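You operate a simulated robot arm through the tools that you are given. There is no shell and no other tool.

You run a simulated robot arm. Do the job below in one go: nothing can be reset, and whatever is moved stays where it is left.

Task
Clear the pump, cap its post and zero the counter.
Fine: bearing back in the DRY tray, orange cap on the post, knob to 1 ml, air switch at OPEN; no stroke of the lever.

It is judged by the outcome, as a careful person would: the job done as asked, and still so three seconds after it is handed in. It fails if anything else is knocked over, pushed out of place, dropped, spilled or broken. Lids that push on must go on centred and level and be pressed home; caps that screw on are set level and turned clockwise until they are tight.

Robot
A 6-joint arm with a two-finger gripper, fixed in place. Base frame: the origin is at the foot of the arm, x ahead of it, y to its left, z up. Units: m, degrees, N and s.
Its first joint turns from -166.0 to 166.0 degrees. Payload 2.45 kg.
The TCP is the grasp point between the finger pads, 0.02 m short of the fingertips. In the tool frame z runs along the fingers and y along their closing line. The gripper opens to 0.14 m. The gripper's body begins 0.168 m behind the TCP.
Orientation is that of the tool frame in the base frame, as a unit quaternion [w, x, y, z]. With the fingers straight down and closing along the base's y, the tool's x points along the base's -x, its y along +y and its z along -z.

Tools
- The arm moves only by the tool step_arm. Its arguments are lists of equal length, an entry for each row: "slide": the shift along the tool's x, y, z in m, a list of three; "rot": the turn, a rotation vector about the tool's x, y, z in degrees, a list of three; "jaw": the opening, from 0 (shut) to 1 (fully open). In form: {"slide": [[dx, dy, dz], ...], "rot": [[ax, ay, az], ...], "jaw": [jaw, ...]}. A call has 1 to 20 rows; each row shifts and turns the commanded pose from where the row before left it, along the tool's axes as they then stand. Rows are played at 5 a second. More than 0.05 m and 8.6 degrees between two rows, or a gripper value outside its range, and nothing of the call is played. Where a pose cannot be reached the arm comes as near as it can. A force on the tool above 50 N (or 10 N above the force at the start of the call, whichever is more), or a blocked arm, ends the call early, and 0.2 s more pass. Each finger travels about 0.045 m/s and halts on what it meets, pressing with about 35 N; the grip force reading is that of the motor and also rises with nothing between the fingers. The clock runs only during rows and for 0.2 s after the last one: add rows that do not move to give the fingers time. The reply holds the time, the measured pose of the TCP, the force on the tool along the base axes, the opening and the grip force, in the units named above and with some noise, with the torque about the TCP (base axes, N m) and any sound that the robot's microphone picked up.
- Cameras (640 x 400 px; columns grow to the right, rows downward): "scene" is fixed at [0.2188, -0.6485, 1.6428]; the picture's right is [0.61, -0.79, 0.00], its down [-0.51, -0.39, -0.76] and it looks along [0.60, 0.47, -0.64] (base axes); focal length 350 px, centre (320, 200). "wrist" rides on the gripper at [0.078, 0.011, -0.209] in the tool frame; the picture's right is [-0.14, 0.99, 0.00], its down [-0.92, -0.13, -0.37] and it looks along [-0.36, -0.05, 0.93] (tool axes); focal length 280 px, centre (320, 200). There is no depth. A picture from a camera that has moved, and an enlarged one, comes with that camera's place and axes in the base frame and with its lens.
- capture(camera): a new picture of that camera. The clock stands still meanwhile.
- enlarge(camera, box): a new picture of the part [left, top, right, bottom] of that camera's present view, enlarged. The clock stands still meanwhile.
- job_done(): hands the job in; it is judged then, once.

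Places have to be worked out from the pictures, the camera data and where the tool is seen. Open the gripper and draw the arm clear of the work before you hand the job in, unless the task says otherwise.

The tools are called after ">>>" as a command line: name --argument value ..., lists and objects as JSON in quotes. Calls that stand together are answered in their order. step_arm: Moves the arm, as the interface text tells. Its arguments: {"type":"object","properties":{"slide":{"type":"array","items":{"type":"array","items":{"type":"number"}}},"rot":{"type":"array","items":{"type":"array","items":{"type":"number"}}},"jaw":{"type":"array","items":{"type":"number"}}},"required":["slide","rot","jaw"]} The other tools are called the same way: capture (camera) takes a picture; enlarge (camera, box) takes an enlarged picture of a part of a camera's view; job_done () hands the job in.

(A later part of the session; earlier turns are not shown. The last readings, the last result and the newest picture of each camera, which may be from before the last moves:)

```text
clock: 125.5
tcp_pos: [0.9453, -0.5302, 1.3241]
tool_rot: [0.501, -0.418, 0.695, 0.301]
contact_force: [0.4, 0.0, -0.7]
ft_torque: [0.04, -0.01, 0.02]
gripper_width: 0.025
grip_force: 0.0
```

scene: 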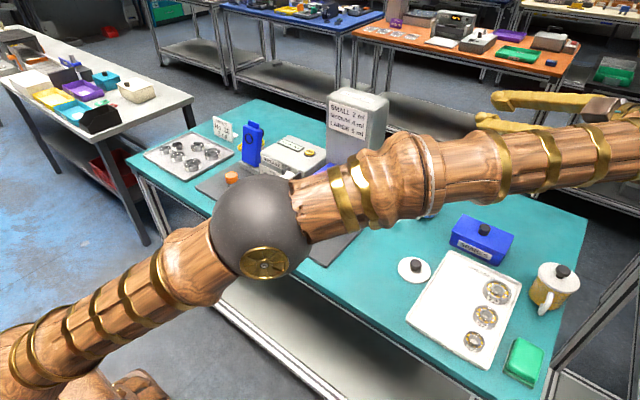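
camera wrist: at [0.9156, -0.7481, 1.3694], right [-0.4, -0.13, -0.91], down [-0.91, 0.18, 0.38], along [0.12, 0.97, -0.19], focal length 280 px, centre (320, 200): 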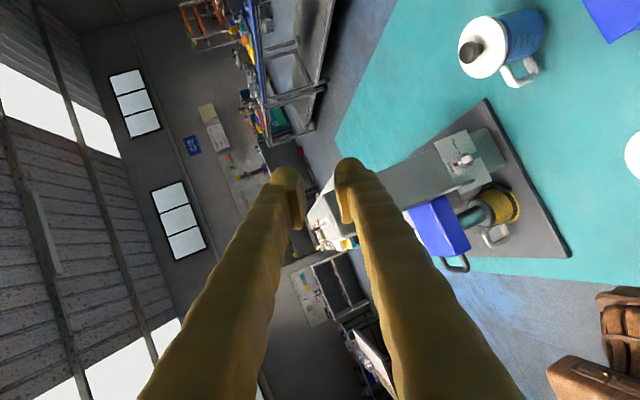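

Level again. Move back to about (0.825, −0.45, 1.19).

>>> step_arm --slide '[[0.0247, 0.0287, 0.0112], [0.0247, 0.0287, 0.0112], [0.0247, 0.0287, 0.0112], [0.0247, 0.0287, 0.0112], [0.0247, 0.0287, 0.0112], [0, 0, 0]]' --rot '[[0, 0, 0], [0, 0, 0], [0, 0, 0], [0, 0, 0], [0, 0, 0], [0, 0, 0]]' --jaw '[0.18, 0.18, 0.18, 0.18, 0.18, 0.18]'

>>> capture --camera "scene"

>>> capture --camera "wrist"

```text
clock: 126.8
tcp_pos: [0.822, -0.4514, 1.1869]
tool_rot: [0.501, -0.419, 0.695, 0.301]
contact_force: [0.6, -0.4, -0.4]
ft_torque: [0.03, 0.01, -0.02]
gripper_width: 0.0253
grip_force: 0.1
```

```text
taken
```

scene: 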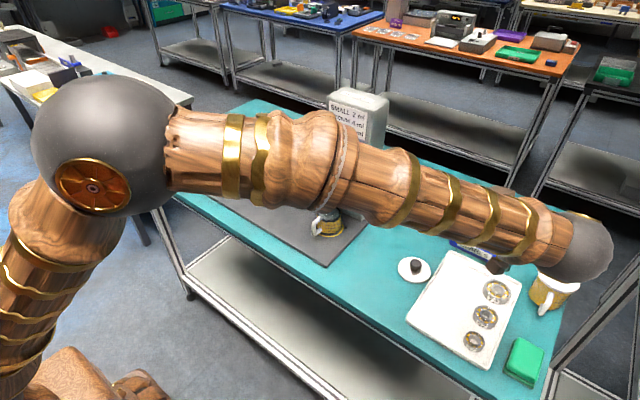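

```text
taken
camera wrist: at [0.7077, -0.6423, 1.1777], right [-0.85, 0.5, 0.13], down [0.08, -0.11, 0.99], along [0.51, 0.86, 0.05], focal length 280 px, centre (320, 200)
```

wrist: 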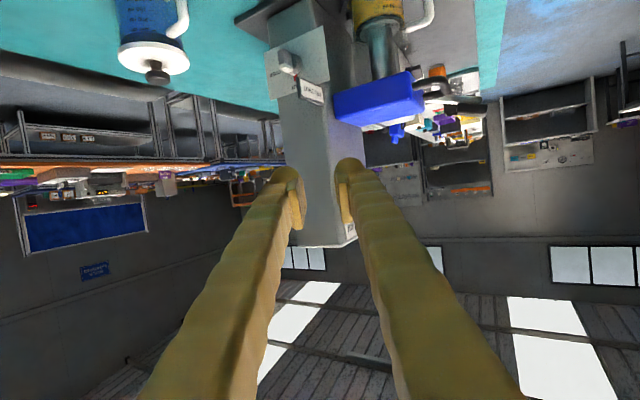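

Scene undisturbed. Try rolling the other way (+), in small groups.

>>> step_arm --slide '[[0, 0, 0], [0, 0, 0], [0, 0, 0], [0, 0, 0], [0, 0, 0]]' --rot '[[0, 0, 8], [0, 0, 8], [0, 0, 8], [0, 0, 8], [0, 0, 8]]' --jaw '[0.18, 0.18, 0.18, 0.18, 0.18]'

>>> step_arm --slide '[[0, 0, 0], [0, 0, 0], [0, 0, 0]]' --rot '[[0, 0, 8], [0, 0, 8], [0, 0, 8]]' --jaw '[0.18, 0.18, 0.18]'

>>> capture --camera "scene"

```text
clock: 128.1
tcp_pos: [0.8251, -0.4515, 1.19]
tool_rot: [0.368, -0.154, 0.796, 0.454]
contact_force: [0.2, 0.1, 0.1]
ft_torque: [0.03, -0.01, -0.02]
gripper_width: 0.0254
grip_force: 0.0
```

```text
clock: 128.8
tcp_pos: [0.825, -0.452, 1.1895]
tool_rot: [0.265, 0.015, 0.811, 0.521]
contact_force: [0.4, 0.6, 0.3]
ft_torque: [0.0, 0.0, -0.02]
gripper_width: 0.0252
grip_force: 0.0
```

```text
taken
```

scene: 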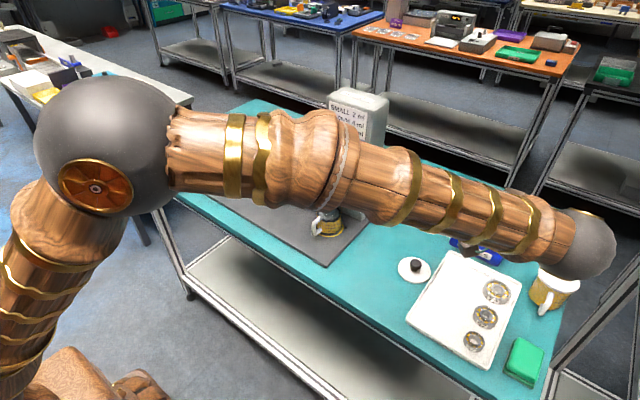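

This direction works (no drift). Complete the roll to 90°.

>>> step_arm --slide '[[0, 0, 0], [0, 0, 0], [0, 0, 0], [0, 0, 0], [0, 0, 0]]' --rot '[[0, 0, 8], [0, 0, 8], [0, 0, 8], [0, 0, 2], [0, 0, 0]]' --jaw '[0.18, 0.18, 0.18, 0.18, 0.18]'

>>> capture --camera "wrist"

```text
clock: 130.1
tcp_pos: [0.8246, -0.4513, 1.19]
tool_rot: [0.142, 0.196, 0.787, 0.568]
contact_force: [1.2, 0.0, 0.2]
ft_torque: [0.01, 0.01, 0.01]
gripper_width: 0.0251
grip_force: 0.0
```

```text
taken
camera wrist: at [0.6639, -0.5861, 1.2656], right [0.27, 0.21, 0.94], down [0.63, -0.78, 0.0], along [0.73, 0.59, -0.34], focal length 280 px, centre (320, 200)
```

wrist: 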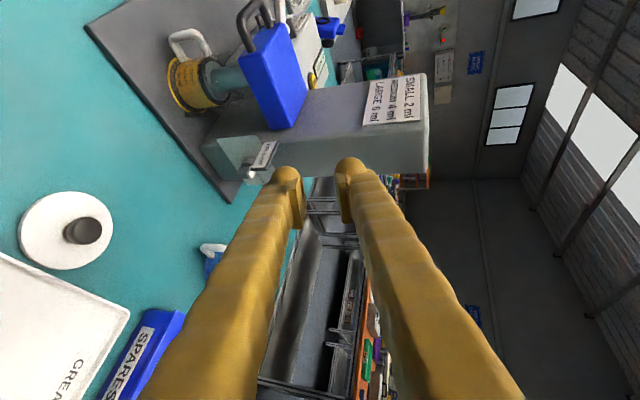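

Rolled: fingers stacked vertically, camera on the −x side. Increase tilt by 7° and zoom on the switch.

>>> step_arm --slide '[[0, 0, 0], [0, 0, 0], [0, 0, 0]]' --rot '[[-4, 0, 0], [-3, 0, 0], [0, 0, 0]]' --jaw '[0.18, 0.18, 0.18]'

>>> capture --camera "wrist"

>>> enlarge --camera "wrist" --box '[210, 110, 310, 210]'

```text
clock: 130.8
tcp_pos: [0.8243, -0.452, 1.1912]
tool_rot: [0.153, 0.187, 0.751, 0.614]
contact_force: [-0.2, 0.6, 1.0]
ft_torque: [-0.01, 0.03, -0.01]
gripper_width: 0.0252
grip_force: 0.0
```

```text
taken
camera wrist: at [0.6596, -0.5939, 1.2413], right [0.21, 0.11, 0.97], down [0.63, -0.77, -0.05], along [0.75, 0.62, -0.23], focal length 280 px, centre (320, 200)
```

wrist: 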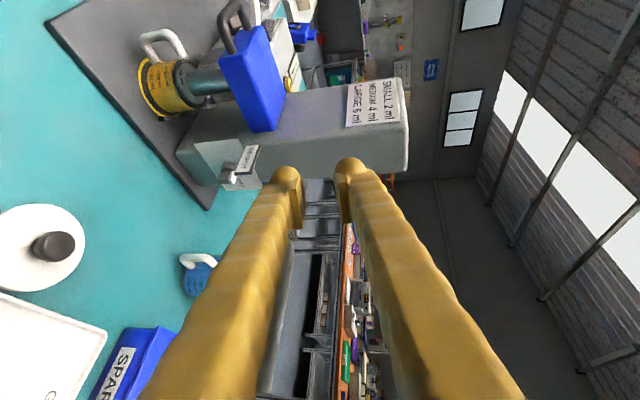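

```text
4.00 times, centred on (260, 160) of wrist
camera zoom: at [0.6596, -0.5939, 1.2413], right [0.21, 0.11, 0.97], down [0.63, -0.77, -0.05], along [0.75, 0.62, -0.23], focal length 1122 px, centre (560, 360)
```

zoom: 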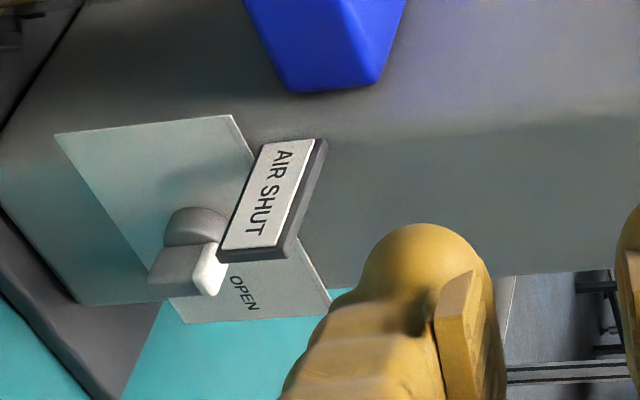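

Refined: bar top centre (0.932, −0.310, 1.010), axis z≈0.998; sign's outer lower corner ≈ (0.90, −0.337, 1.037). Plan: straddle the sign vertically (60 mm opening), with the lower finger under it, and push the bar's top toward +x. Move to a pre-position 8 cm back.

>>> step_arm --slide '[[0.0014, -0.0311, 0.0252], [0.0014, -0.0311, 0.0252], [0.0014, -0.0311, 0.0252], [0.0014, -0.0311, 0.0252], [0, 0, 0], [0, 0, 0]]' --rot '[[0, 0, 0], [0, 0, 0], [0, 0, 0], [0, 0, 0], [0, 0, 0], [0, 0, 0]]' --jaw '[0.25, 0.32, 0.4, 0.43, 0.43, 0.43]'

>>> capture --camera "wrist"

>>> capture --camera "scene"

```text
clock: 132.2
tcp_pos: [0.8541, -0.3824, 1.0455]
tool_rot: [0.153, 0.187, 0.751, 0.615]
contact_force: [0.6, 0.2, -0.6]
ft_torque: [-0.01, 0.01, 0.0]
gripper_width: 0.0601
grip_force: 0.1
```

```text
taken
camera wrist: at [0.6896, -0.5237, 1.0969], right [0.21, 0.11, 0.97], down [0.63, -0.77, -0.05], along [0.75, 0.62, -0.23], focal length 280 px, centre (320, 200)
```

wrist: 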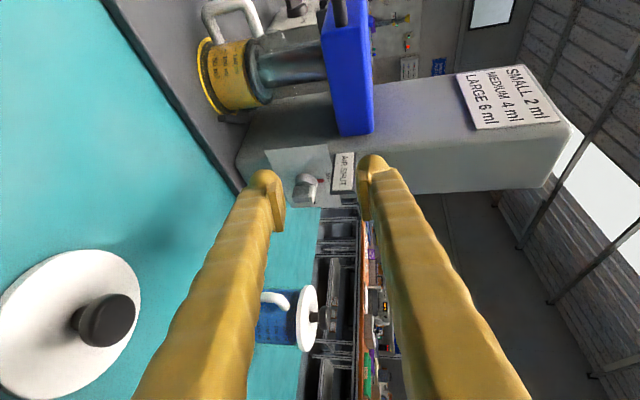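

```text
taken
```

scene: 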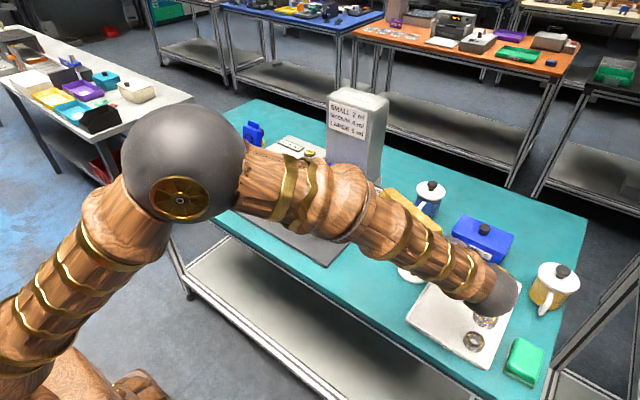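

The arm is clear of everything. Zoom on the switch between the fingers.

>>> enlarge --camera "wrist" --box '[250, 130, 390, 230]'

```text
4.00 times, centred on (320, 180) of wrist
camera zoom: at [0.6896, -0.5237, 1.0969], right [0.21, 0.11, 0.97], down [0.63, -0.77, -0.05], along [0.75, 0.62, -0.23], focal length 1122 px, centre (320, 280)
```

zoom: 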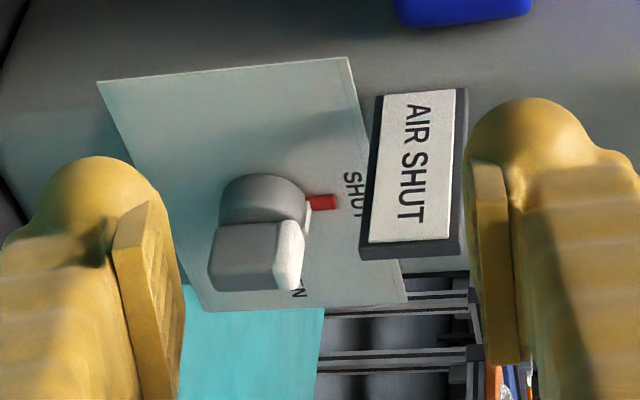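

The view between the fingers is ideal; bar relative to the tool agrees with my estimates. Advance ~7 cm toward the knob in small rows (lower finger under the sign), then check.

>>> step_arm --slide '[[0, 0.0042, 0.017], [0, 0.0042, 0.017], [0, 0.0042, 0.017], [0, 0, 0], [0, 0, 0]]' --rot '[[0, 0, 0], [0, 0, 0], [0, 0, 0], [0, 0, 0], [0, 0, 0]]' --jaw '[0.43, 0.43, 0.43, 0.43, 0.43]'

>>> capture --camera "wrist"

>>> enlarge --camera "wrist" --box '[250, 130, 390, 230]'

```text
clock: 133.4
tcp_pos: [0.8786, -0.337, 1.049]
tool_rot: [0.154, 0.187, 0.751, 0.615]
contact_force: [-0.2, 0.0, 0.1]
ft_torque: [0.0, 0.03, 0.04]
gripper_width: 0.0602
grip_force: 0.0
```

```text
taken
camera wrist: at [0.7149, -0.4789, 1.0998], right [0.21, 0.11, 0.97], down [0.63, -0.77, -0.05], along [0.75, 0.62, -0.23], focal length 280 px, centre (320, 200)
```

wrist: 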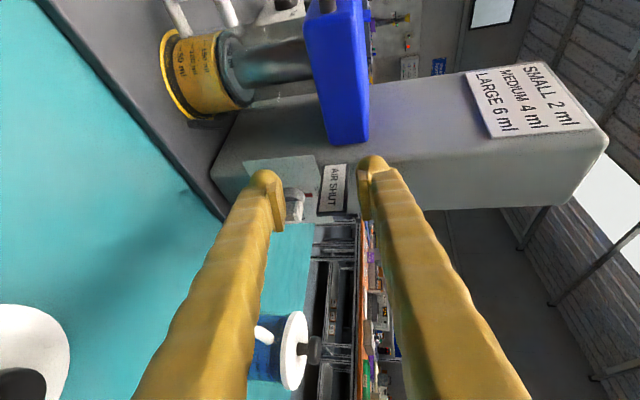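

```text
4.00 times, centred on (320, 180) of wrist
camera zoom: at [0.7149, -0.4789, 1.0998], right [0.21, 0.11, 0.97], down [0.63, -0.77, -0.05], along [0.75, 0.62, -0.23], focal length 1122 px, centre (320, 280)
```

zoom: 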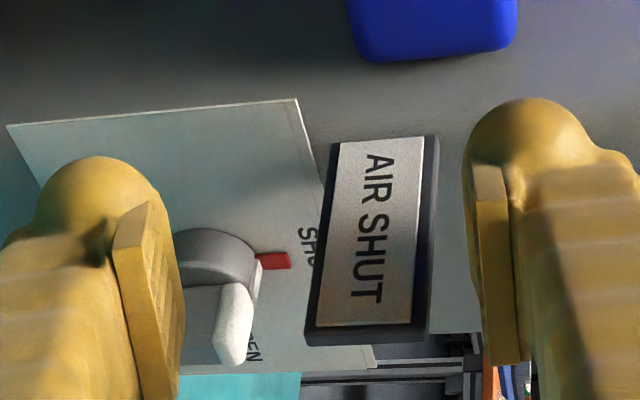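

Positions consistent to a millimetre. Advance the remaining ~3 cm, leaving ~10 mm before the bar's −x face.

>>> step_arm --slide '[[-0.0012, 0.0019, 0.0095], [-0.0012, 0.0019, 0.0095], [-0.0012, 0.0019, 0.0095], [0, 0, 0], [0, 0, 0]]' --rot '[[0, 0, 0], [0, 0, 0], [0, 0, 0], [0, 0, 0], [0, 0, 0]]' --jaw '[0.43, 0.43, 0.43, 0.43, 0.43]'

>>> enlarge --camera "wrist" --box '[230, 140, 400, 260]'

>>> enlarge --camera "scene" --box '[340, 150, 440, 240]'

```text
clock: 134.7
tcp_pos: [0.8959, -0.3142, 1.0494]
tool_rot: [0.155, 0.187, 0.751, 0.614]
contact_force: [-20.9, -29.2, 3.1]
ft_torque: [1.19, -0.8, 0.71]
gripper_width: 0.0598
grip_force: 0.1
```

```text
3.33 times, centred on (315, 200) of wrist
camera zoom: at [0.7321, -0.4563, 1.1006], right [0.21, 0.11, 0.97], down [0.63, -0.77, -0.05], along [0.75, 0.62, -0.23], focal length 935 px, centre (337, 200)
```

zoom: 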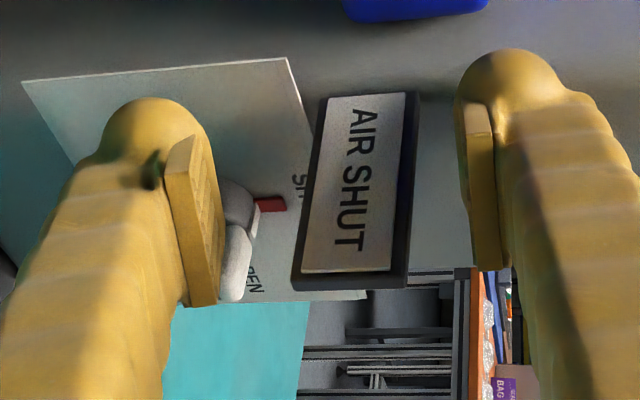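

```text
4.44 times, centred on (390, 195) of scene
camera zoom: at [0.2188, -0.6485, 1.6428], right [0.61, -0.79, 0.0], down [-0.51, -0.39, -0.76], along [0.6, 0.47, -0.64], focal length 1557 px, centre (9, 222)
```

zoom: 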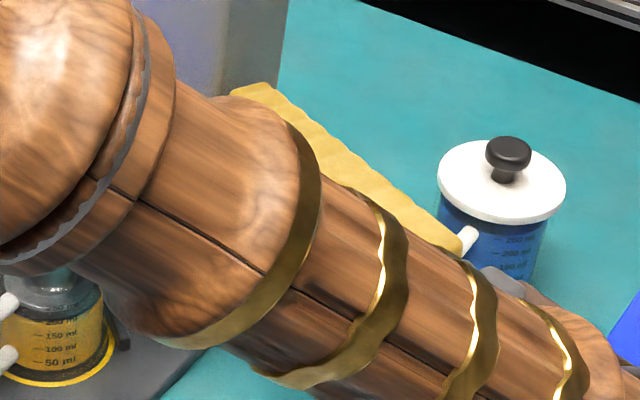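

Contact: torque shows the upper finger tip has met the tower face (it leads because of the tilt). Back off 12 mm and flatten the tool by 8°.

>>> step_arm --slide '[[0, 0, -0.006], [0, 0, -0.008], [0, 0, 0], [0, 0, 0], [0, 0, 0]]' --rot '[[0, 0, 0], [0, 0, 0], [-4, 0, 0], [-4, 0, 0], [0, 0, 0]]' --jaw '[0.43, 0.43, 0.43, 0.43, 0.43]'

>>> enlarge --camera "wrist" --box '[230, 140, 400, 260]'

>>> capture --camera "scene"

```text
clock: 135.8
tcp_pos: [0.8896, -0.3258, 1.053]
tool_rot: [0.165, 0.176, 0.706, 0.666]
contact_force: [-0.3, 0.2, 0.4]
ft_torque: [0.01, -0.02, -0.01]
gripper_width: 0.0605
grip_force: 0.0
```

```text
3.33 times, centred on (315, 200) of wrist
camera zoom: at [0.7227, -0.4714, 1.0751], right [0.15, -0.01, 0.99], down [0.64, -0.76, -0.11], along [0.76, 0.65, -0.1], focal length 935 px, centre (337, 200)
```

zoom: 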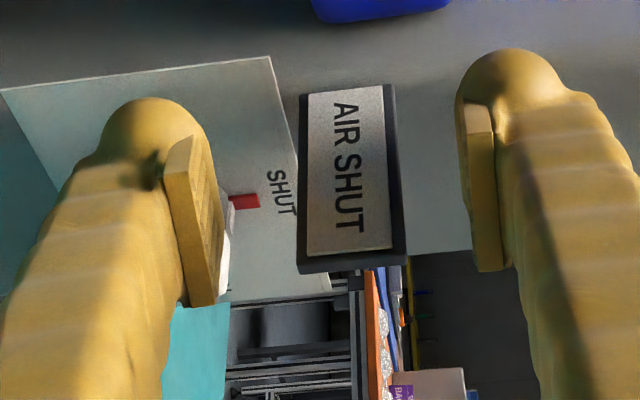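

```text
taken
```

scene: 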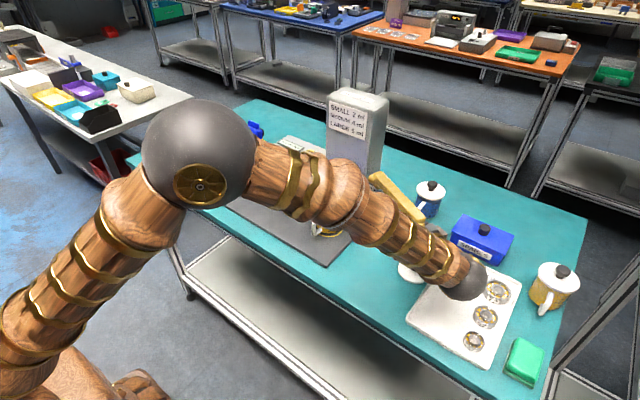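

Clear again and flatter. Advance ~1 cm and raise 4 mm to the pre-push position, checking force.

>>> step_arm --slide '[[0.0009, 0.0023, 0.0048], [0.0009, 0.0023, 0.0048], [0, 0, 0], [0, 0, 0]]' --rot '[[0, 0, 0], [0, 0, 0], [0, 0, 0], [0, 0, 0]]' --jaw '[0.43, 0.43, 0.43, 0.43]'

>>> enlarge --camera "wrist" --box '[230, 140, 400, 260]'

```text
clock: 136.8
tcp_pos: [0.893, -0.3151, 1.0562]
tool_rot: [0.166, 0.175, 0.707, 0.665]
contact_force: [-0.1, 0.3, -0.2]
ft_torque: [-0.02, 0.0, 0.0]
gripper_width: 0.0603
grip_force: 0.1
```

```text
3.33 times, centred on (315, 200) of wrist
camera zoom: at [0.7256, -0.4616, 1.0788], right [0.15, -0.01, 0.99], down [0.64, -0.76, -0.1], along [0.76, 0.64, -0.11], focal length 935 px, centre (337, 200)
```

zoom: 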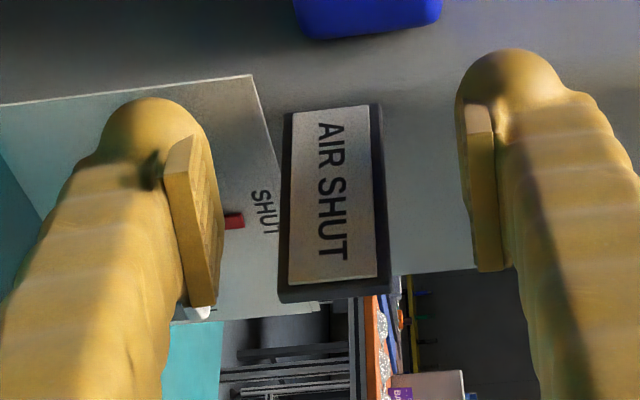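

No contact. Now push toward +x in small steps.

>>> step_arm --slide '[[-0.00265, 0.0001, 0.0014], [-0.00265, 0.0001, 0.0014], [-0.00265, 0.0001, 0.0014], [0, 0, 0]]' --rot '[[0, 0, 0], [0, 0, 0], [0, 0, 0], [0, 0, 0]]' --jaw '[0.43, 0.43, 0.43, 0.43]'

>>> enlarge --camera "wrist" --box '[230, 140, 400, 260]'

```text
clock: 137.8
tcp_pos: [0.9007, -0.315, 1.0566]
tool_rot: [0.166, 0.175, 0.707, 0.665]
contact_force: [-0.4, -0.5, 0.3]
ft_torque: [0.02, -0.03, 0.01]
gripper_width: 0.0601
grip_force: 0.1
```

```text
3.33 times, centred on (315, 200) of wrist
camera zoom: at [0.7341, -0.462, 1.0794], right [0.15, -0.01, 0.99], down [0.64, -0.76, -0.1], along [0.76, 0.64, -0.1], focal length 935 px, centre (337, 200)
```

zoom: 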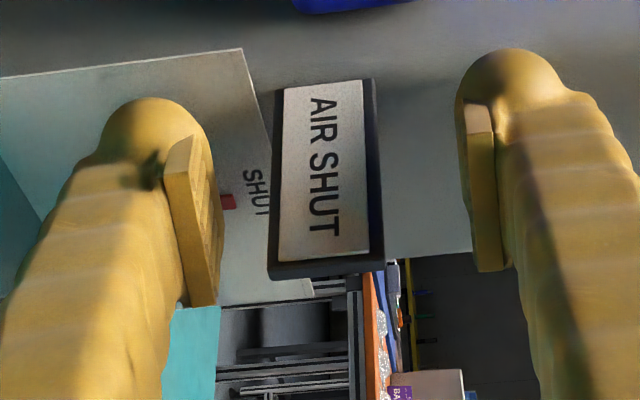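

Contact is imminent by my projection; continue in 2 mm steps.

>>> step_arm --slide '[[-0.00177, 0.0001, 0.00093], [-0.00177, 0.0001, 0.00093], [0, 0, 0]]' --rot '[[0, 0, 0], [0, 0, 0], [0, 0, 0]]' --jaw '[0.43, 0.43, 0.43]'

>>> step_arm --slide '[[-0.00177, 0.0001, 0.00093], [-0.00177, 0.0001, 0.00093], [0, 0, 0]]' --rot '[[0, 0, 0], [0, 0, 0], [0, 0, 0]]' --jaw '[0.43, 0.43, 0.43]'

>>> enlarge --camera "wrist" --box '[230, 140, 400, 260]'

```text
clock: 138.7
tcp_pos: [0.9048, -0.3163, 1.057]
tool_rot: [0.167, 0.176, 0.706, 0.665]
contact_force: [0.4, -0.4, -0.7]
ft_torque: [-0.02, 0.02, -0.01]
gripper_width: 0.06
grip_force: 0.0
```

```text
clock: 139.4
tcp_pos: [0.9102, -0.3158, 1.0578]
tool_rot: [0.165, 0.176, 0.707, 0.665]
contact_force: [-1.5, -0.4, -0.2]
ft_torque: [0.01, 0.01, -0.03]
gripper_width: 0.0604
grip_force: 0.1
```

```text
3.33 times, centred on (315, 200) of wrist
camera zoom: at [0.7429, -0.4625, 1.0794], right [0.15, -0.01, 0.99], down [0.64, -0.76, -0.11], along [0.76, 0.64, -0.11], focal length 935 px, centre (337, 200)
```

zoom: 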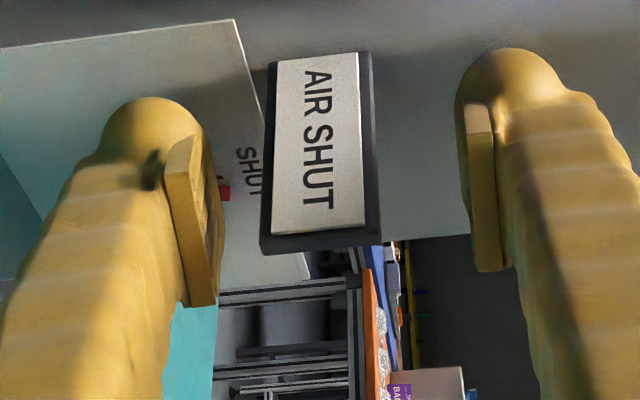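

Zoom to see whether the pointer is moving.

>>> enlarge --camera "wrist" --box '[275, 170, 345, 220]'

>>> step_arm --slide '[[-0.00177, 0.0001, 0.00093], [-0.00177, 0.0001, 0.00093], [0, 0, 0]]' --rot '[[0, 0, 0], [0, 0, 0], [0, 0, 0]]' --jaw '[0.43, 0.43, 0.43]'

>>> enlarge --camera "wrist" --box '[275, 170, 345, 220]'

```text
8.00 times, centred on (310, 195) of wrist
camera zoom: at [0.7429, -0.4625, 1.0794], right [0.15, -0.01, 0.99], down [0.64, -0.76, -0.11], along [0.76, 0.64, -0.11], focal length 2243 px, centre (400, 240)
```

zoom: 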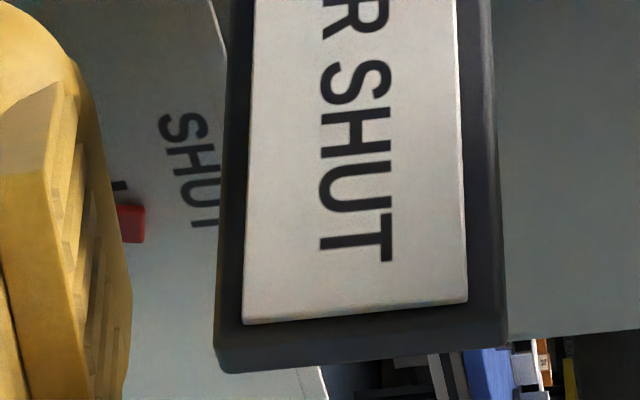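

```text
clock: 140.2
tcp_pos: [0.9139, -0.3174, 1.0564]
tool_rot: [0.166, 0.174, 0.707, 0.665]
contact_force: [-0.9, 0.3, 2.2]
ft_torque: [0.02, 0.0, 0.0]
gripper_width: 0.0598
grip_force: 0.0
```

```text
8.00 times, centred on (310, 195) of wrist
camera zoom: at [0.7468, -0.4633, 1.0794], right [0.15, -0.01, 0.99], down [0.64, -0.76, -0.1], along [0.76, 0.64, -0.11], focal length 2243 px, centre (400, 240)
```

zoom: 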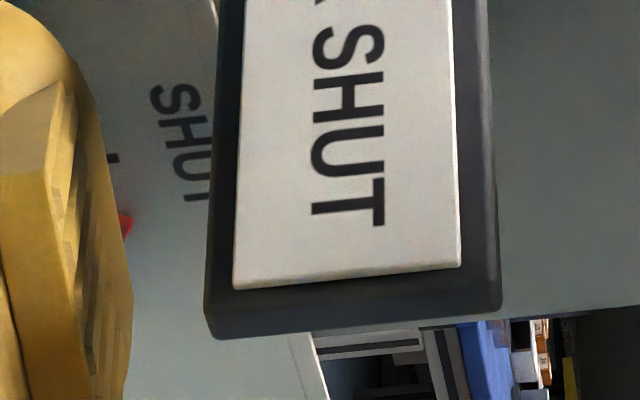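

The pointer is turning away from SHUT with little force. Continue pushing 4 mm and watch for a click or the sign changing.

>>> step_arm --slide '[[-0.00177, 0.0001, 0.00093], [-0.00177, 0.0001, 0.00093], [0, 0, 0]]' --rot '[[0, 0, 0], [0, 0, 0], [0, 0, 0]]' --jaw '[0.43, 0.43, 0.43]'

>>> enlarge --camera "wrist" --box '[250, 150, 370, 250]'

```text
clock: 141.1
tcp_pos: [0.9168, -0.3178, 1.0582]
tool_rot: [0.167, 0.176, 0.706, 0.665]
contact_force: [-13.9, -11.1, 5.7]
ft_torque: [-0.62, 0.67, -0.13]
gripper_width: 0.059
grip_force: 0.1
```

```text
4.00 times, centred on (310, 200) of wrist
camera zoom: at [0.7509, -0.4643, 1.08], right [0.15, -0.01, 0.99], down [0.64, -0.76, -0.1], along [0.76, 0.64, -0.1], focal length 1122 px, centre (360, 200)
```

zoom: 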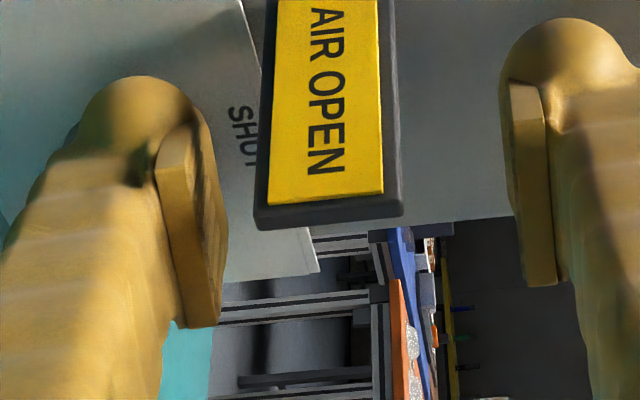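

The sign now reads AIR OPEN. Back off (−x first, then straight back) and inspect the pointer.

>>> step_arm --slide '[[0.0088, -0.0003, -0.0047], [0.0088, -0.0003, -0.0047], [0, 0, -0.03], [0, 0, -0.04], [0, 0, 0], [0, 0, 0]]' --rot '[[0, 0, 0], [0, 0, 0], [0, 0, 0], [0, 0, 0], [0, 0, 0], [0, 0, 0]]' --jaw '[0.43, 0.43, 0.43, 0.43, 0.43, 0.43]'

>>> enlarge --camera "wrist" --box '[250, 130, 390, 230]'

>>> capture --camera "wrist"

```text
clock: 142.4
tcp_pos: [0.8665, -0.3803, 1.0624]
tool_rot: [0.167, 0.175, 0.707, 0.665]
contact_force: [0.1, -0.2, 0.3]
ft_torque: [-0.03, -0.01, -0.02]
gripper_width: 0.0603
grip_force: 0.1
```

```text
4.00 times, centred on (320, 180) of wrist
camera zoom: at [0.6998, -0.5264, 1.0842], right [0.15, -0.01, 0.99], down [0.64, -0.76, -0.1], along [0.76, 0.64, -0.11], focal length 1122 px, centre (320, 280)
```

zoom: 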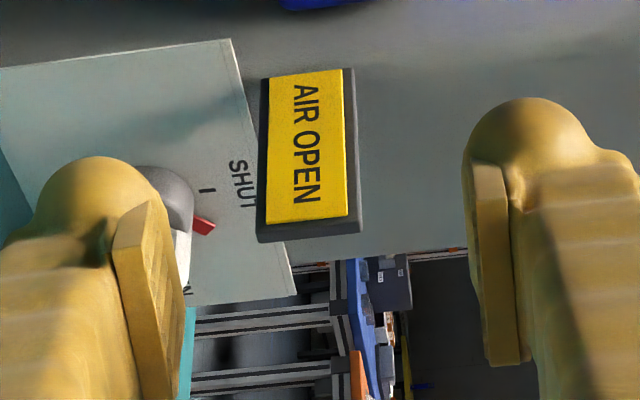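

```text
taken
camera wrist: at [0.6998, -0.5264, 1.0842], right [0.15, -0.01, 0.99], down [0.64, -0.76, -0.1], along [0.76, 0.64, -0.11], focal length 280 px, centre (320, 200)
```

wrist: 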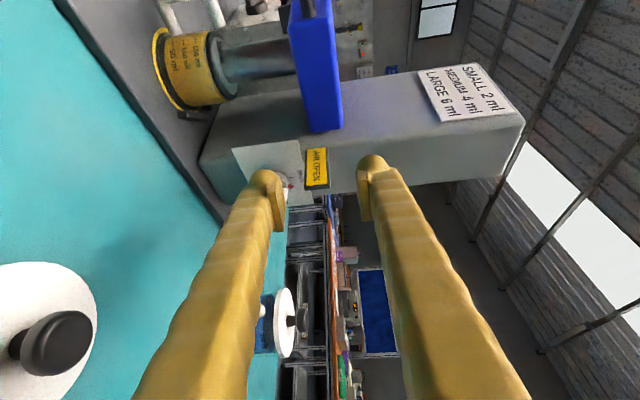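

The pointer is only part-way (~30°) although the sign has flipped; I want it on the OPEN mark. Lower the camera 3 cm for a clear look.

>>> step_arm --slide '[[0, -0.015, 0.0009], [0, -0.015, 0.0009], [0, 0, 0]]' --rot '[[0, 0, 0], [0, 0, 0], [0, 0, 0]]' --jaw '[0.43, 0.43, 0.43]'

>>> enlarge --camera "wrist" --box '[250, 130, 390, 230]'

>>> enlarge --camera "wrist" --box '[275, 150, 335, 210]'

```text
clock: 143.2
tcp_pos: [0.8659, -0.3781, 1.0321]
tool_rot: [0.166, 0.176, 0.706, 0.666]
contact_force: [-0.2, -0.8, 0.4]
ft_torque: [-0.01, -0.01, -0.02]
gripper_width: 0.0602
grip_force: 0.0
```

```text
4.00 times, centred on (320, 180) of wrist
camera zoom: at [0.6982, -0.5244, 1.0545], right [0.15, -0.01, 0.99], down [0.64, -0.76, -0.1], along [0.76, 0.64, -0.11], focal length 1122 px, centre (320, 280)
```

zoom: 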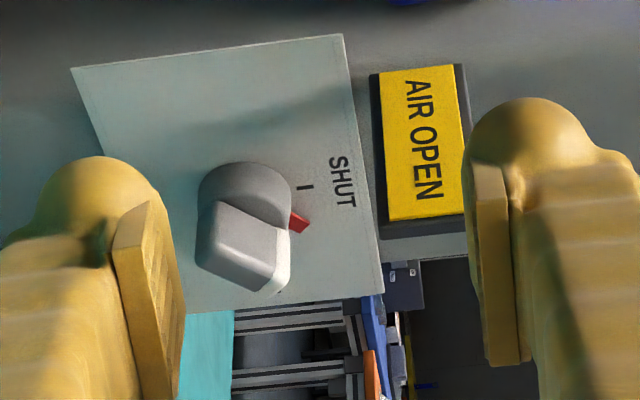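

```text
6.67 times, centred on (305, 180) of wrist
camera zoom: at [0.6982, -0.5244, 1.0545], right [0.15, -0.01, 0.99], down [0.64, -0.76, -0.1], along [0.76, 0.64, -0.11], focal length 1869 px, centre (420, 333)
```

zoom: 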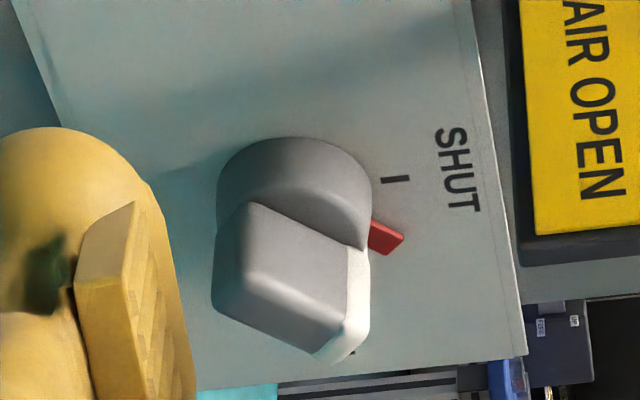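

Pointer at about 35°. The last push also rubbed the hub because the tip was ~3 mm too deep; I'll re-approach 3 mm higher and 5 mm further out, then push on.

>>> step_arm --slide '[[-0.0038, 0.0146, 0.0012], [-0.0037, 0.0145, 0.0011], [0, 0.0013, 0.0216], [0, 0.0013, 0.0216], [0, 0.0012, 0.0216], [0, 0, 0], [0, 0, 0]]' --rot '[[0, 0, 0], [0, 0, 0], [0, 0, 0], [0, 0, 0], [0, 0, 0], [0, 0, 0], [0, 0, 0]]' --jaw '[0.43, 0.43, 0.43, 0.43, 0.43, 0.43, 0.43]'

>>> enlarge --camera "wrist" --box '[250, 150, 370, 250]'

```text
clock: 144.8
tcp_pos: [0.9035, -0.3209, 1.0577]
tool_rot: [0.167, 0.176, 0.706, 0.665]
contact_force: [-1.0, -0.3, 0.4]
ft_torque: [-0.01, -0.01, -0.02]
gripper_width: 0.0601
grip_force: 0.1
```

```text
4.00 times, centred on (310, 200) of wrist
camera zoom: at [0.7374, -0.4676, 1.0811], right [0.15, -0.01, 0.99], down [0.64, -0.76, -0.1], along [0.76, 0.64, -0.1], focal length 1122 px, centre (360, 200)
```

zoom: 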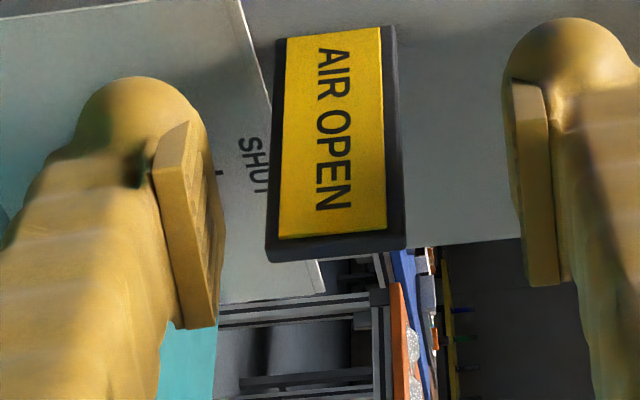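

Good clearance to the sign (~8 mm). Raise 3 mm more and push +x in 2 mm rows.

>>> step_arm --slide '[[0, 0.003, 0], [-0.00177, 0.0001, 0.00093], [-0.00177, 0.0001, 0.00093], [-0.00177, 0.0001, 0.00093], [-0.00177, 0.0001, 0.00093], [0, 0, 0]]' --rot '[[0, 0, 0], [0, 0, 0], [0, 0, 0], [0, 0, 0], [0, 0, 0], [0, 0, 0]]' --jaw '[0.43, 0.43, 0.43, 0.43, 0.43, 0.43]'

>>> enlarge --camera "wrist" --box '[250, 150, 370, 250]'

```text
clock: 146.2
tcp_pos: [0.9127, -0.3203, 1.0649]
tool_rot: [0.166, 0.175, 0.707, 0.665]
contact_force: [-0.6, 0.1, -0.2]
ft_torque: [-0.02, 0.02, 0.0]
gripper_width: 0.0599
grip_force: 0.1
```

```text
4.00 times, centred on (310, 200) of wrist
camera zoom: at [0.7456, -0.4676, 1.0859], right [0.15, -0.01, 0.99], down [0.64, -0.76, -0.1], along [0.76, 0.64, -0.11], focal length 1122 px, centre (360, 200)
```

zoom: 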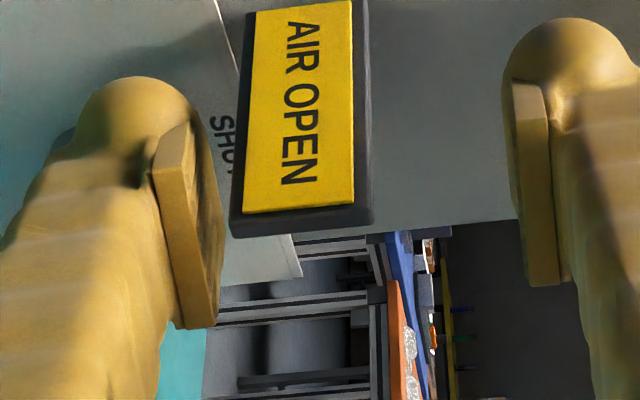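

The sign is now close to the finger; lower 2 mm while continuing +x.

>>> step_arm --slide '[[0, -0.002, 0], [-0.00177, 0.0001, 0.00093], [-0.00177, 0.0001, 0.00093], [-0.00177, 0.0001, 0.00093], [0, 0, 0]]' --rot '[[0, 0, 0], [0, 0, 0], [0, 0, 0], [0, 0, 0], [0, 0, 0]]' --jaw '[0.43, 0.43, 0.43, 0.43, 0.43]'

>>> enlarge --camera "wrist" --box '[250, 150, 370, 250]'

```text
clock: 147.4
tcp_pos: [0.9194, -0.3203, 1.0623]
tool_rot: [0.167, 0.176, 0.706, 0.666]
contact_force: [-0.4, -0.4, 0.3]
ft_torque: [0.02, -0.02, 0.01]
gripper_width: 0.0599
grip_force: 0.0
```

```text
4.00 times, centred on (310, 200) of wrist
camera zoom: at [0.752, -0.4676, 1.0848], right [0.15, -0.01, 0.99], down [0.64, -0.76, -0.1], along [0.76, 0.64, -0.11], focal length 1122 px, centre (360, 200)
```

zoom: 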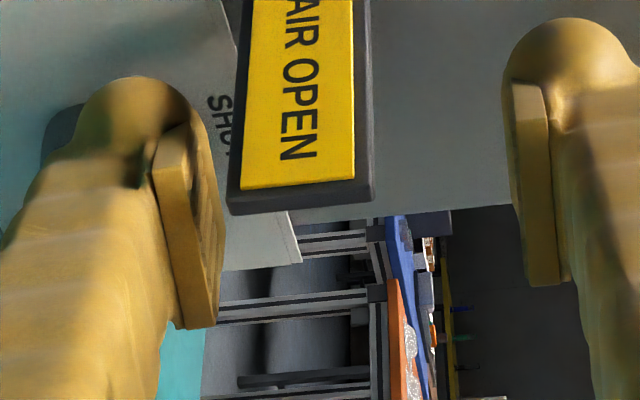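

Continue pushing +x, 6 mm more.

>>> step_arm --slide '[[0, -0.001, 0], [-0.00177, 0.0001, 0.00093], [-0.00177, 0.0001, 0.00093], [-0.00177, 0.0001, 0.00093], [0, 0, 0]]' --rot '[[0, 0, 0], [0, 0, 0], [0, 0, 0], [0, 0, 0], [0, 0, 0]]' --jaw '[0.43, 0.43, 0.43, 0.43, 0.43]'

>>> enlarge --camera "wrist" --box '[240, 150, 360, 250]'

```text
clock: 148.7
tcp_pos: [0.9259, -0.3206, 1.0613]
tool_rot: [0.166, 0.175, 0.706, 0.666]
contact_force: [-0.1, 0.3, 0.3]
ft_torque: [0.02, 0.01, 0.02]
gripper_width: 0.0602
grip_force: 0.0
```

```text
4.00 times, centred on (300, 200) of wrist
camera zoom: at [0.7585, -0.4671, 1.0835], right [0.15, -0.01, 0.99], down [0.64, -0.76, -0.1], along [0.76, 0.64, -0.11], focal length 1122 px, centre (400, 200)
```

zoom: 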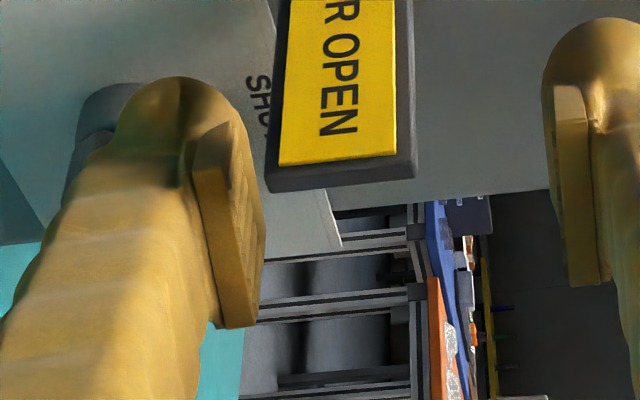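

No resistance; retreat straight back and look at the knob again.

>>> step_arm --slide '[[0, 0, -0.025], [0, 0, -0.035], [0, -0.015, 0], [0, -0.015, 0], [0, 0, 0]]' --rot '[[0, 0, 0], [0, 0, 0], [0, 0, 0], [0, 0, 0], [0, 0, 0]]' --jaw '[0.43, 0.43, 0.43, 0.43, 0.43]'

>>> enlarge --camera "wrist" --box '[250, 110, 390, 210]'

>>> enlarge --camera "wrist" --box '[275, 140, 335, 190]'

```text
clock: 149.8
tcp_pos: [0.8954, -0.3757, 1.0376]
tool_rot: [0.167, 0.175, 0.706, 0.666]
contact_force: [-0.3, 0.4, -0.6]
ft_torque: [-0.01, 0.04, -0.01]
gripper_width: 0.0602
grip_force: 0.0
```

```text
4.00 times, centred on (320, 160) of wrist
camera zoom: at [0.7286, -0.5223, 1.0589], right [0.15, -0.01, 0.99], down [0.64, -0.76, -0.1], along [0.76, 0.64, -0.11], focal length 1122 px, centre (320, 360)
```

zoom: 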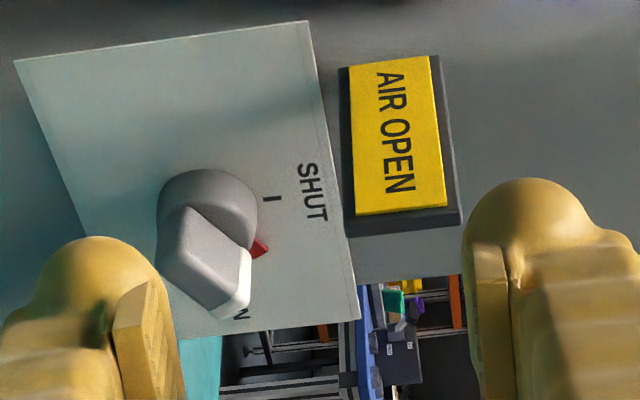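

```text
8.00 times, centred on (305, 165) of wrist
camera zoom: at [0.7286, -0.5223, 1.0589], right [0.15, -0.01, 0.99], down [0.64, -0.76, -0.1], along [0.76, 0.64, -0.11], focal length 2243 px, centre (440, 480)
```

zoom: 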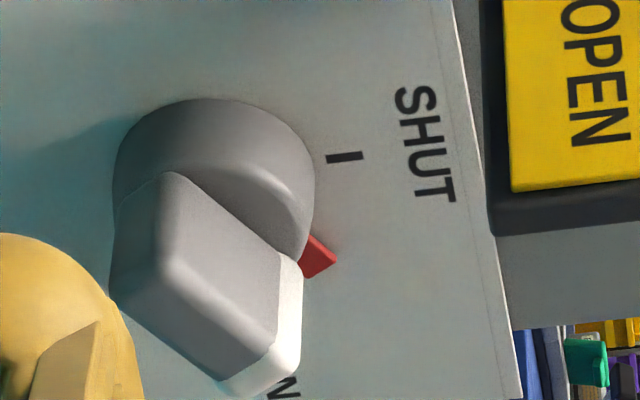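

Pointer now at ≈45°; the finger slipped over the bar's corner. Re-approach ~4 mm lower and push again.

>>> step_arm --slide '[[0, 0.0205, 0], [0.0061, 0.001, 0.0179], [0.0061, 0.001, 0.0179], [0.0061, 0.001, 0.0179], [0, 0, 0], [0, 0, 0]]' --rot '[[0, 0, 0], [0, 0, 0], [0, 0, 0], [0, 0, 0], [0, 0, 0], [0, 0, 0]]' --jaw '[0.43, 0.43, 0.43, 0.43, 0.43, 0.43]'

```text
clock: 151.2
tcp_pos: [0.904, -0.3188, 1.0561]
tool_rot: [0.167, 0.175, 0.707, 0.665]
contact_force: [-0.5, -0.8, 1.0]
ft_torque: [-0.03, 0.01, 0.02]
gripper_width: 0.0601
grip_force: 0.0
```

Now push +x in 2 mm rows, at z≈1.056.

>>> step_arm --slide '[[-0.00177, 0.0001, 0.00093], [-0.00177, 0.0001, 0.00093], [-0.00177, 0.0001, 0.00093], [-0.00177, 0.0001, 0.00093], [-0.00177, 0.0001, 0.00093], [0, 0, 0]]' --rot '[[0, 0, 0], [0, 0, 0], [0, 0, 0], [0, 0, 0], [0, 0, 0], [0, 0, 0]]' --jaw '[0.43, 0.43, 0.43, 0.43, 0.43, 0.43]'

>>> step_arm --slide '[[-0.00177, 0.0001, 0.00093], [-0.00177, 0.0001, 0.00093], [0, 0, 0]]' --rot '[[0, 0, 0], [0, 0, 0], [0, 0, 0]]' --jaw '[0.43, 0.43, 0.43]'

>>> enlarge --camera "wrist" --box '[240, 150, 360, 250]'

```text
clock: 152.7
tcp_pos: [0.9151, -0.318, 1.0574]
tool_rot: [0.167, 0.176, 0.706, 0.665]
contact_force: [-8.1, -7.6, 3.1]
ft_torque: [-0.44, 0.42, -0.05]
gripper_width: 0.0594
grip_force: 0.1
```

```text
clock: 153.4
tcp_pos: [0.918, -0.3197, 1.0552]
tool_rot: [0.167, 0.177, 0.705, 0.666]
contact_force: [-34.6, -25.3, 13.3]
ft_torque: [-1.4, 1.71, -0.19]
gripper_width: 0.0568
grip_force: 0.0
```

```text
4.00 times, centred on (300, 200) of wrist
camera zoom: at [0.7515, -0.4655, 1.0782], right [0.15, -0.01, 0.99], down [0.64, -0.76, -0.1], along [0.76, 0.64, -0.1], focal length 1122 px, centre (400, 200)
```

zoom: 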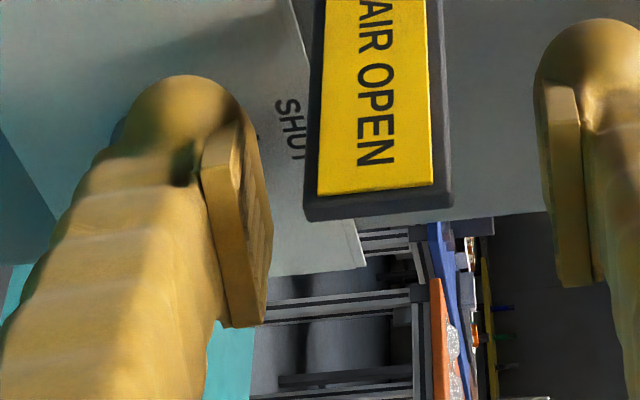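

Force rose to ~35 N: either jammed near the axis or the knob hit its end stop. Back off and look.

>>> step_arm --slide '[[0.007, 0, -0.0037], [0, 0, -0.025], [0, 0, -0.035], [0, -0.012, 0], [0, -0.012, 0], [0, 0, 0]]' --rot '[[0, 0, 0], [0, 0, 0], [0, 0, 0], [0, 0, 0], [0, 0, 0], [0, 0, 0]]' --jaw '[0.43, 0.43, 0.43, 0.43, 0.43, 0.43]'

>>> enlarge --camera "wrist" --box '[250, 110, 390, 210]'

>>> enlarge --camera "wrist" --box '[275, 145, 335, 195]'

```text
clock: 154.8
tcp_pos: [0.8832, -0.3724, 1.0362]
tool_rot: [0.165, 0.176, 0.706, 0.666]
contact_force: [-0.4, 0.7, 0.0]
ft_torque: [0.0, -0.01, 0.03]
gripper_width: 0.0604
grip_force: 0.0
```

```text
4.00 times, centred on (320, 160) of wrist
camera zoom: at [0.7149, -0.5187, 1.0588], right [0.15, -0.01, 0.99], down [0.64, -0.76, -0.1], along [0.76, 0.64, -0.11], focal length 1122 px, centre (320, 360)
```

zoom: 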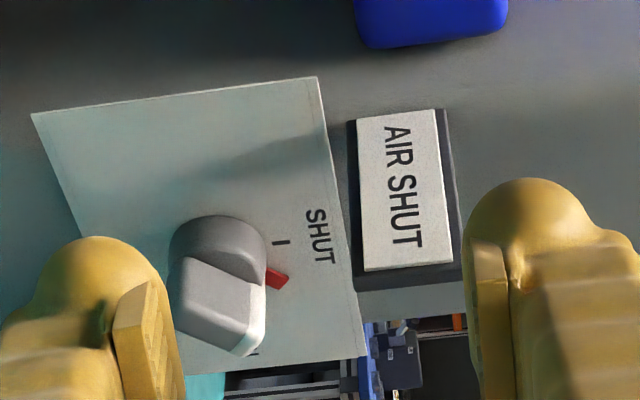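

```text
8.00 times, centred on (305, 170) of wrist
camera zoom: at [0.7149, -0.5187, 1.0588], right [0.15, -0.01, 0.99], down [0.64, -0.76, -0.1], along [0.76, 0.64, -0.11], focal length 2243 px, centre (440, 440)
```

zoom: 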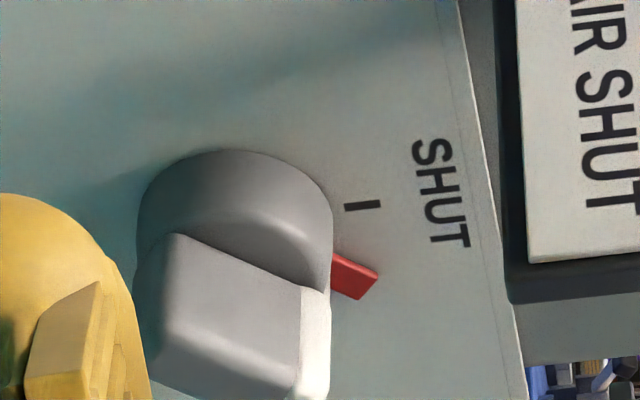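

The sign went back to SHUT (pointer ≈27°): pushing that low acts below the axis. Re-approach higher (z≈1.063) and deeper (y≈−0.3165), so the finger only meets the bar's upper part.

>>> step_arm --slide '[[0, 0.0134, 0], [0, 0.0134, 0], [0.005, 0.0011, 0.0184], [0.005, 0.0011, 0.0184], [0.005, 0.0011, 0.0184], [0, 0, 0], [0, 0, 0]]' --rot '[[0, 0, 0], [0, 0, 0], [0, 0, 0], [0, 0, 0], [0, 0, 0], [0, 0, 0], [0, 0, 0]]' --jaw '[0.43, 0.43, 0.43, 0.43, 0.43, 0.43, 0.43]'

>>> enlarge --camera "wrist" --box '[240, 150, 360, 250]'

```text
clock: 156.4
tcp_pos: [0.8965, -0.316, 1.0613]
tool_rot: [0.166, 0.176, 0.707, 0.665]
contact_force: [-0.6, 0.4, -0.5]
ft_torque: [0.02, 0.0, 0.04]
gripper_width: 0.0603
grip_force: 0.0
```

```text
4.00 times, centred on (300, 200) of wrist
camera zoom: at [0.73, -0.462, 1.083], right [0.15, -0.01, 0.99], down [0.64, -0.76, -0.1], along [0.76, 0.64, -0.1], focal length 1122 px, centre (400, 200)
```

zoom: 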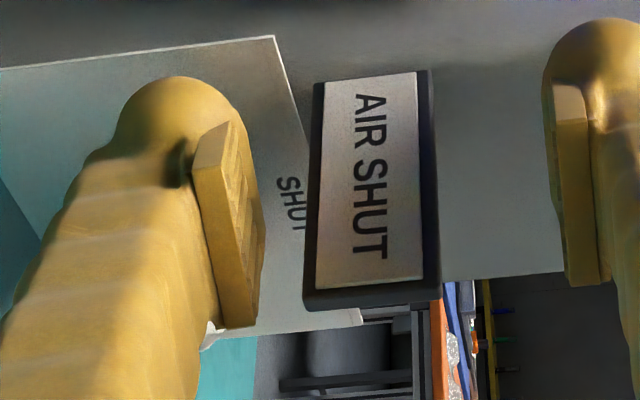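

Clearance fine. Push +x in 2 mm rows with a 1 mm raise.

>>> step_arm --slide '[[-0.00265, 0.0008, 0.0014], [-0.00265, 0.0006, 0.0014], [-0.00265, 0.0001, 0.0014], [-0.00265, 0.0001, 0.0014], [0, 0, 0]]' --rot '[[0, 0, 0], [0, 0, 0], [0, 0, 0], [0, 0, 0], [0, 0, 0]]' --jaw '[0.43, 0.43, 0.43, 0.43, 0.43]'

>>> step_arm --slide '[[-0.00177, 0.0001, 0.00093], [-0.00177, 0.0001, 0.00093], [0, 0, 0]]' --rot '[[0, 0, 0], [0, 0, 0], [0, 0, 0]]' --jaw '[0.43, 0.43, 0.43]'

>>> enlarge --camera "wrist" --box '[240, 150, 360, 250]'

```text
clock: 157.7
tcp_pos: [0.9079, -0.3142, 1.0619]
tool_rot: [0.166, 0.176, 0.706, 0.666]
contact_force: [0.1, 0.4, -0.1]
ft_torque: [-0.04, -0.02, 0.01]
gripper_width: 0.0604
grip_force: 0.1
```

```text
clock: 158.4
tcp_pos: [0.9134, -0.314, 1.062]
tool_rot: [0.166, 0.176, 0.706, 0.665]
contact_force: [-0.1, 0.4, 0.2]
ft_torque: [0.01, 0.0, -0.01]
gripper_width: 0.0601
grip_force: 0.1
```

```text
4.00 times, centred on (300, 200) of wrist
camera zoom: at [0.7457, -0.4614, 1.0848], right [0.15, -0.01, 0.99], down [0.64, -0.76, -0.11], along [0.76, 0.64, -0.11], focal length 1122 px, centre (400, 200)
```

zoom: 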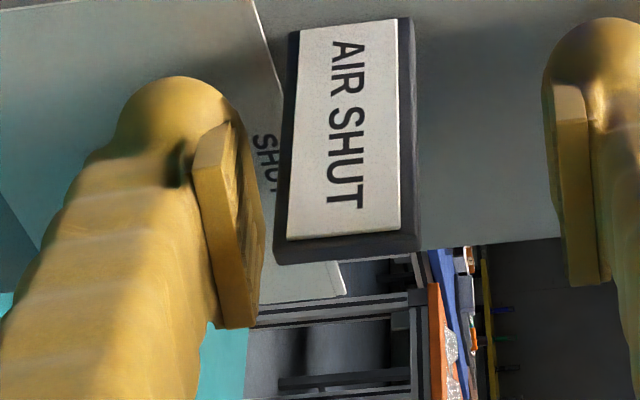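

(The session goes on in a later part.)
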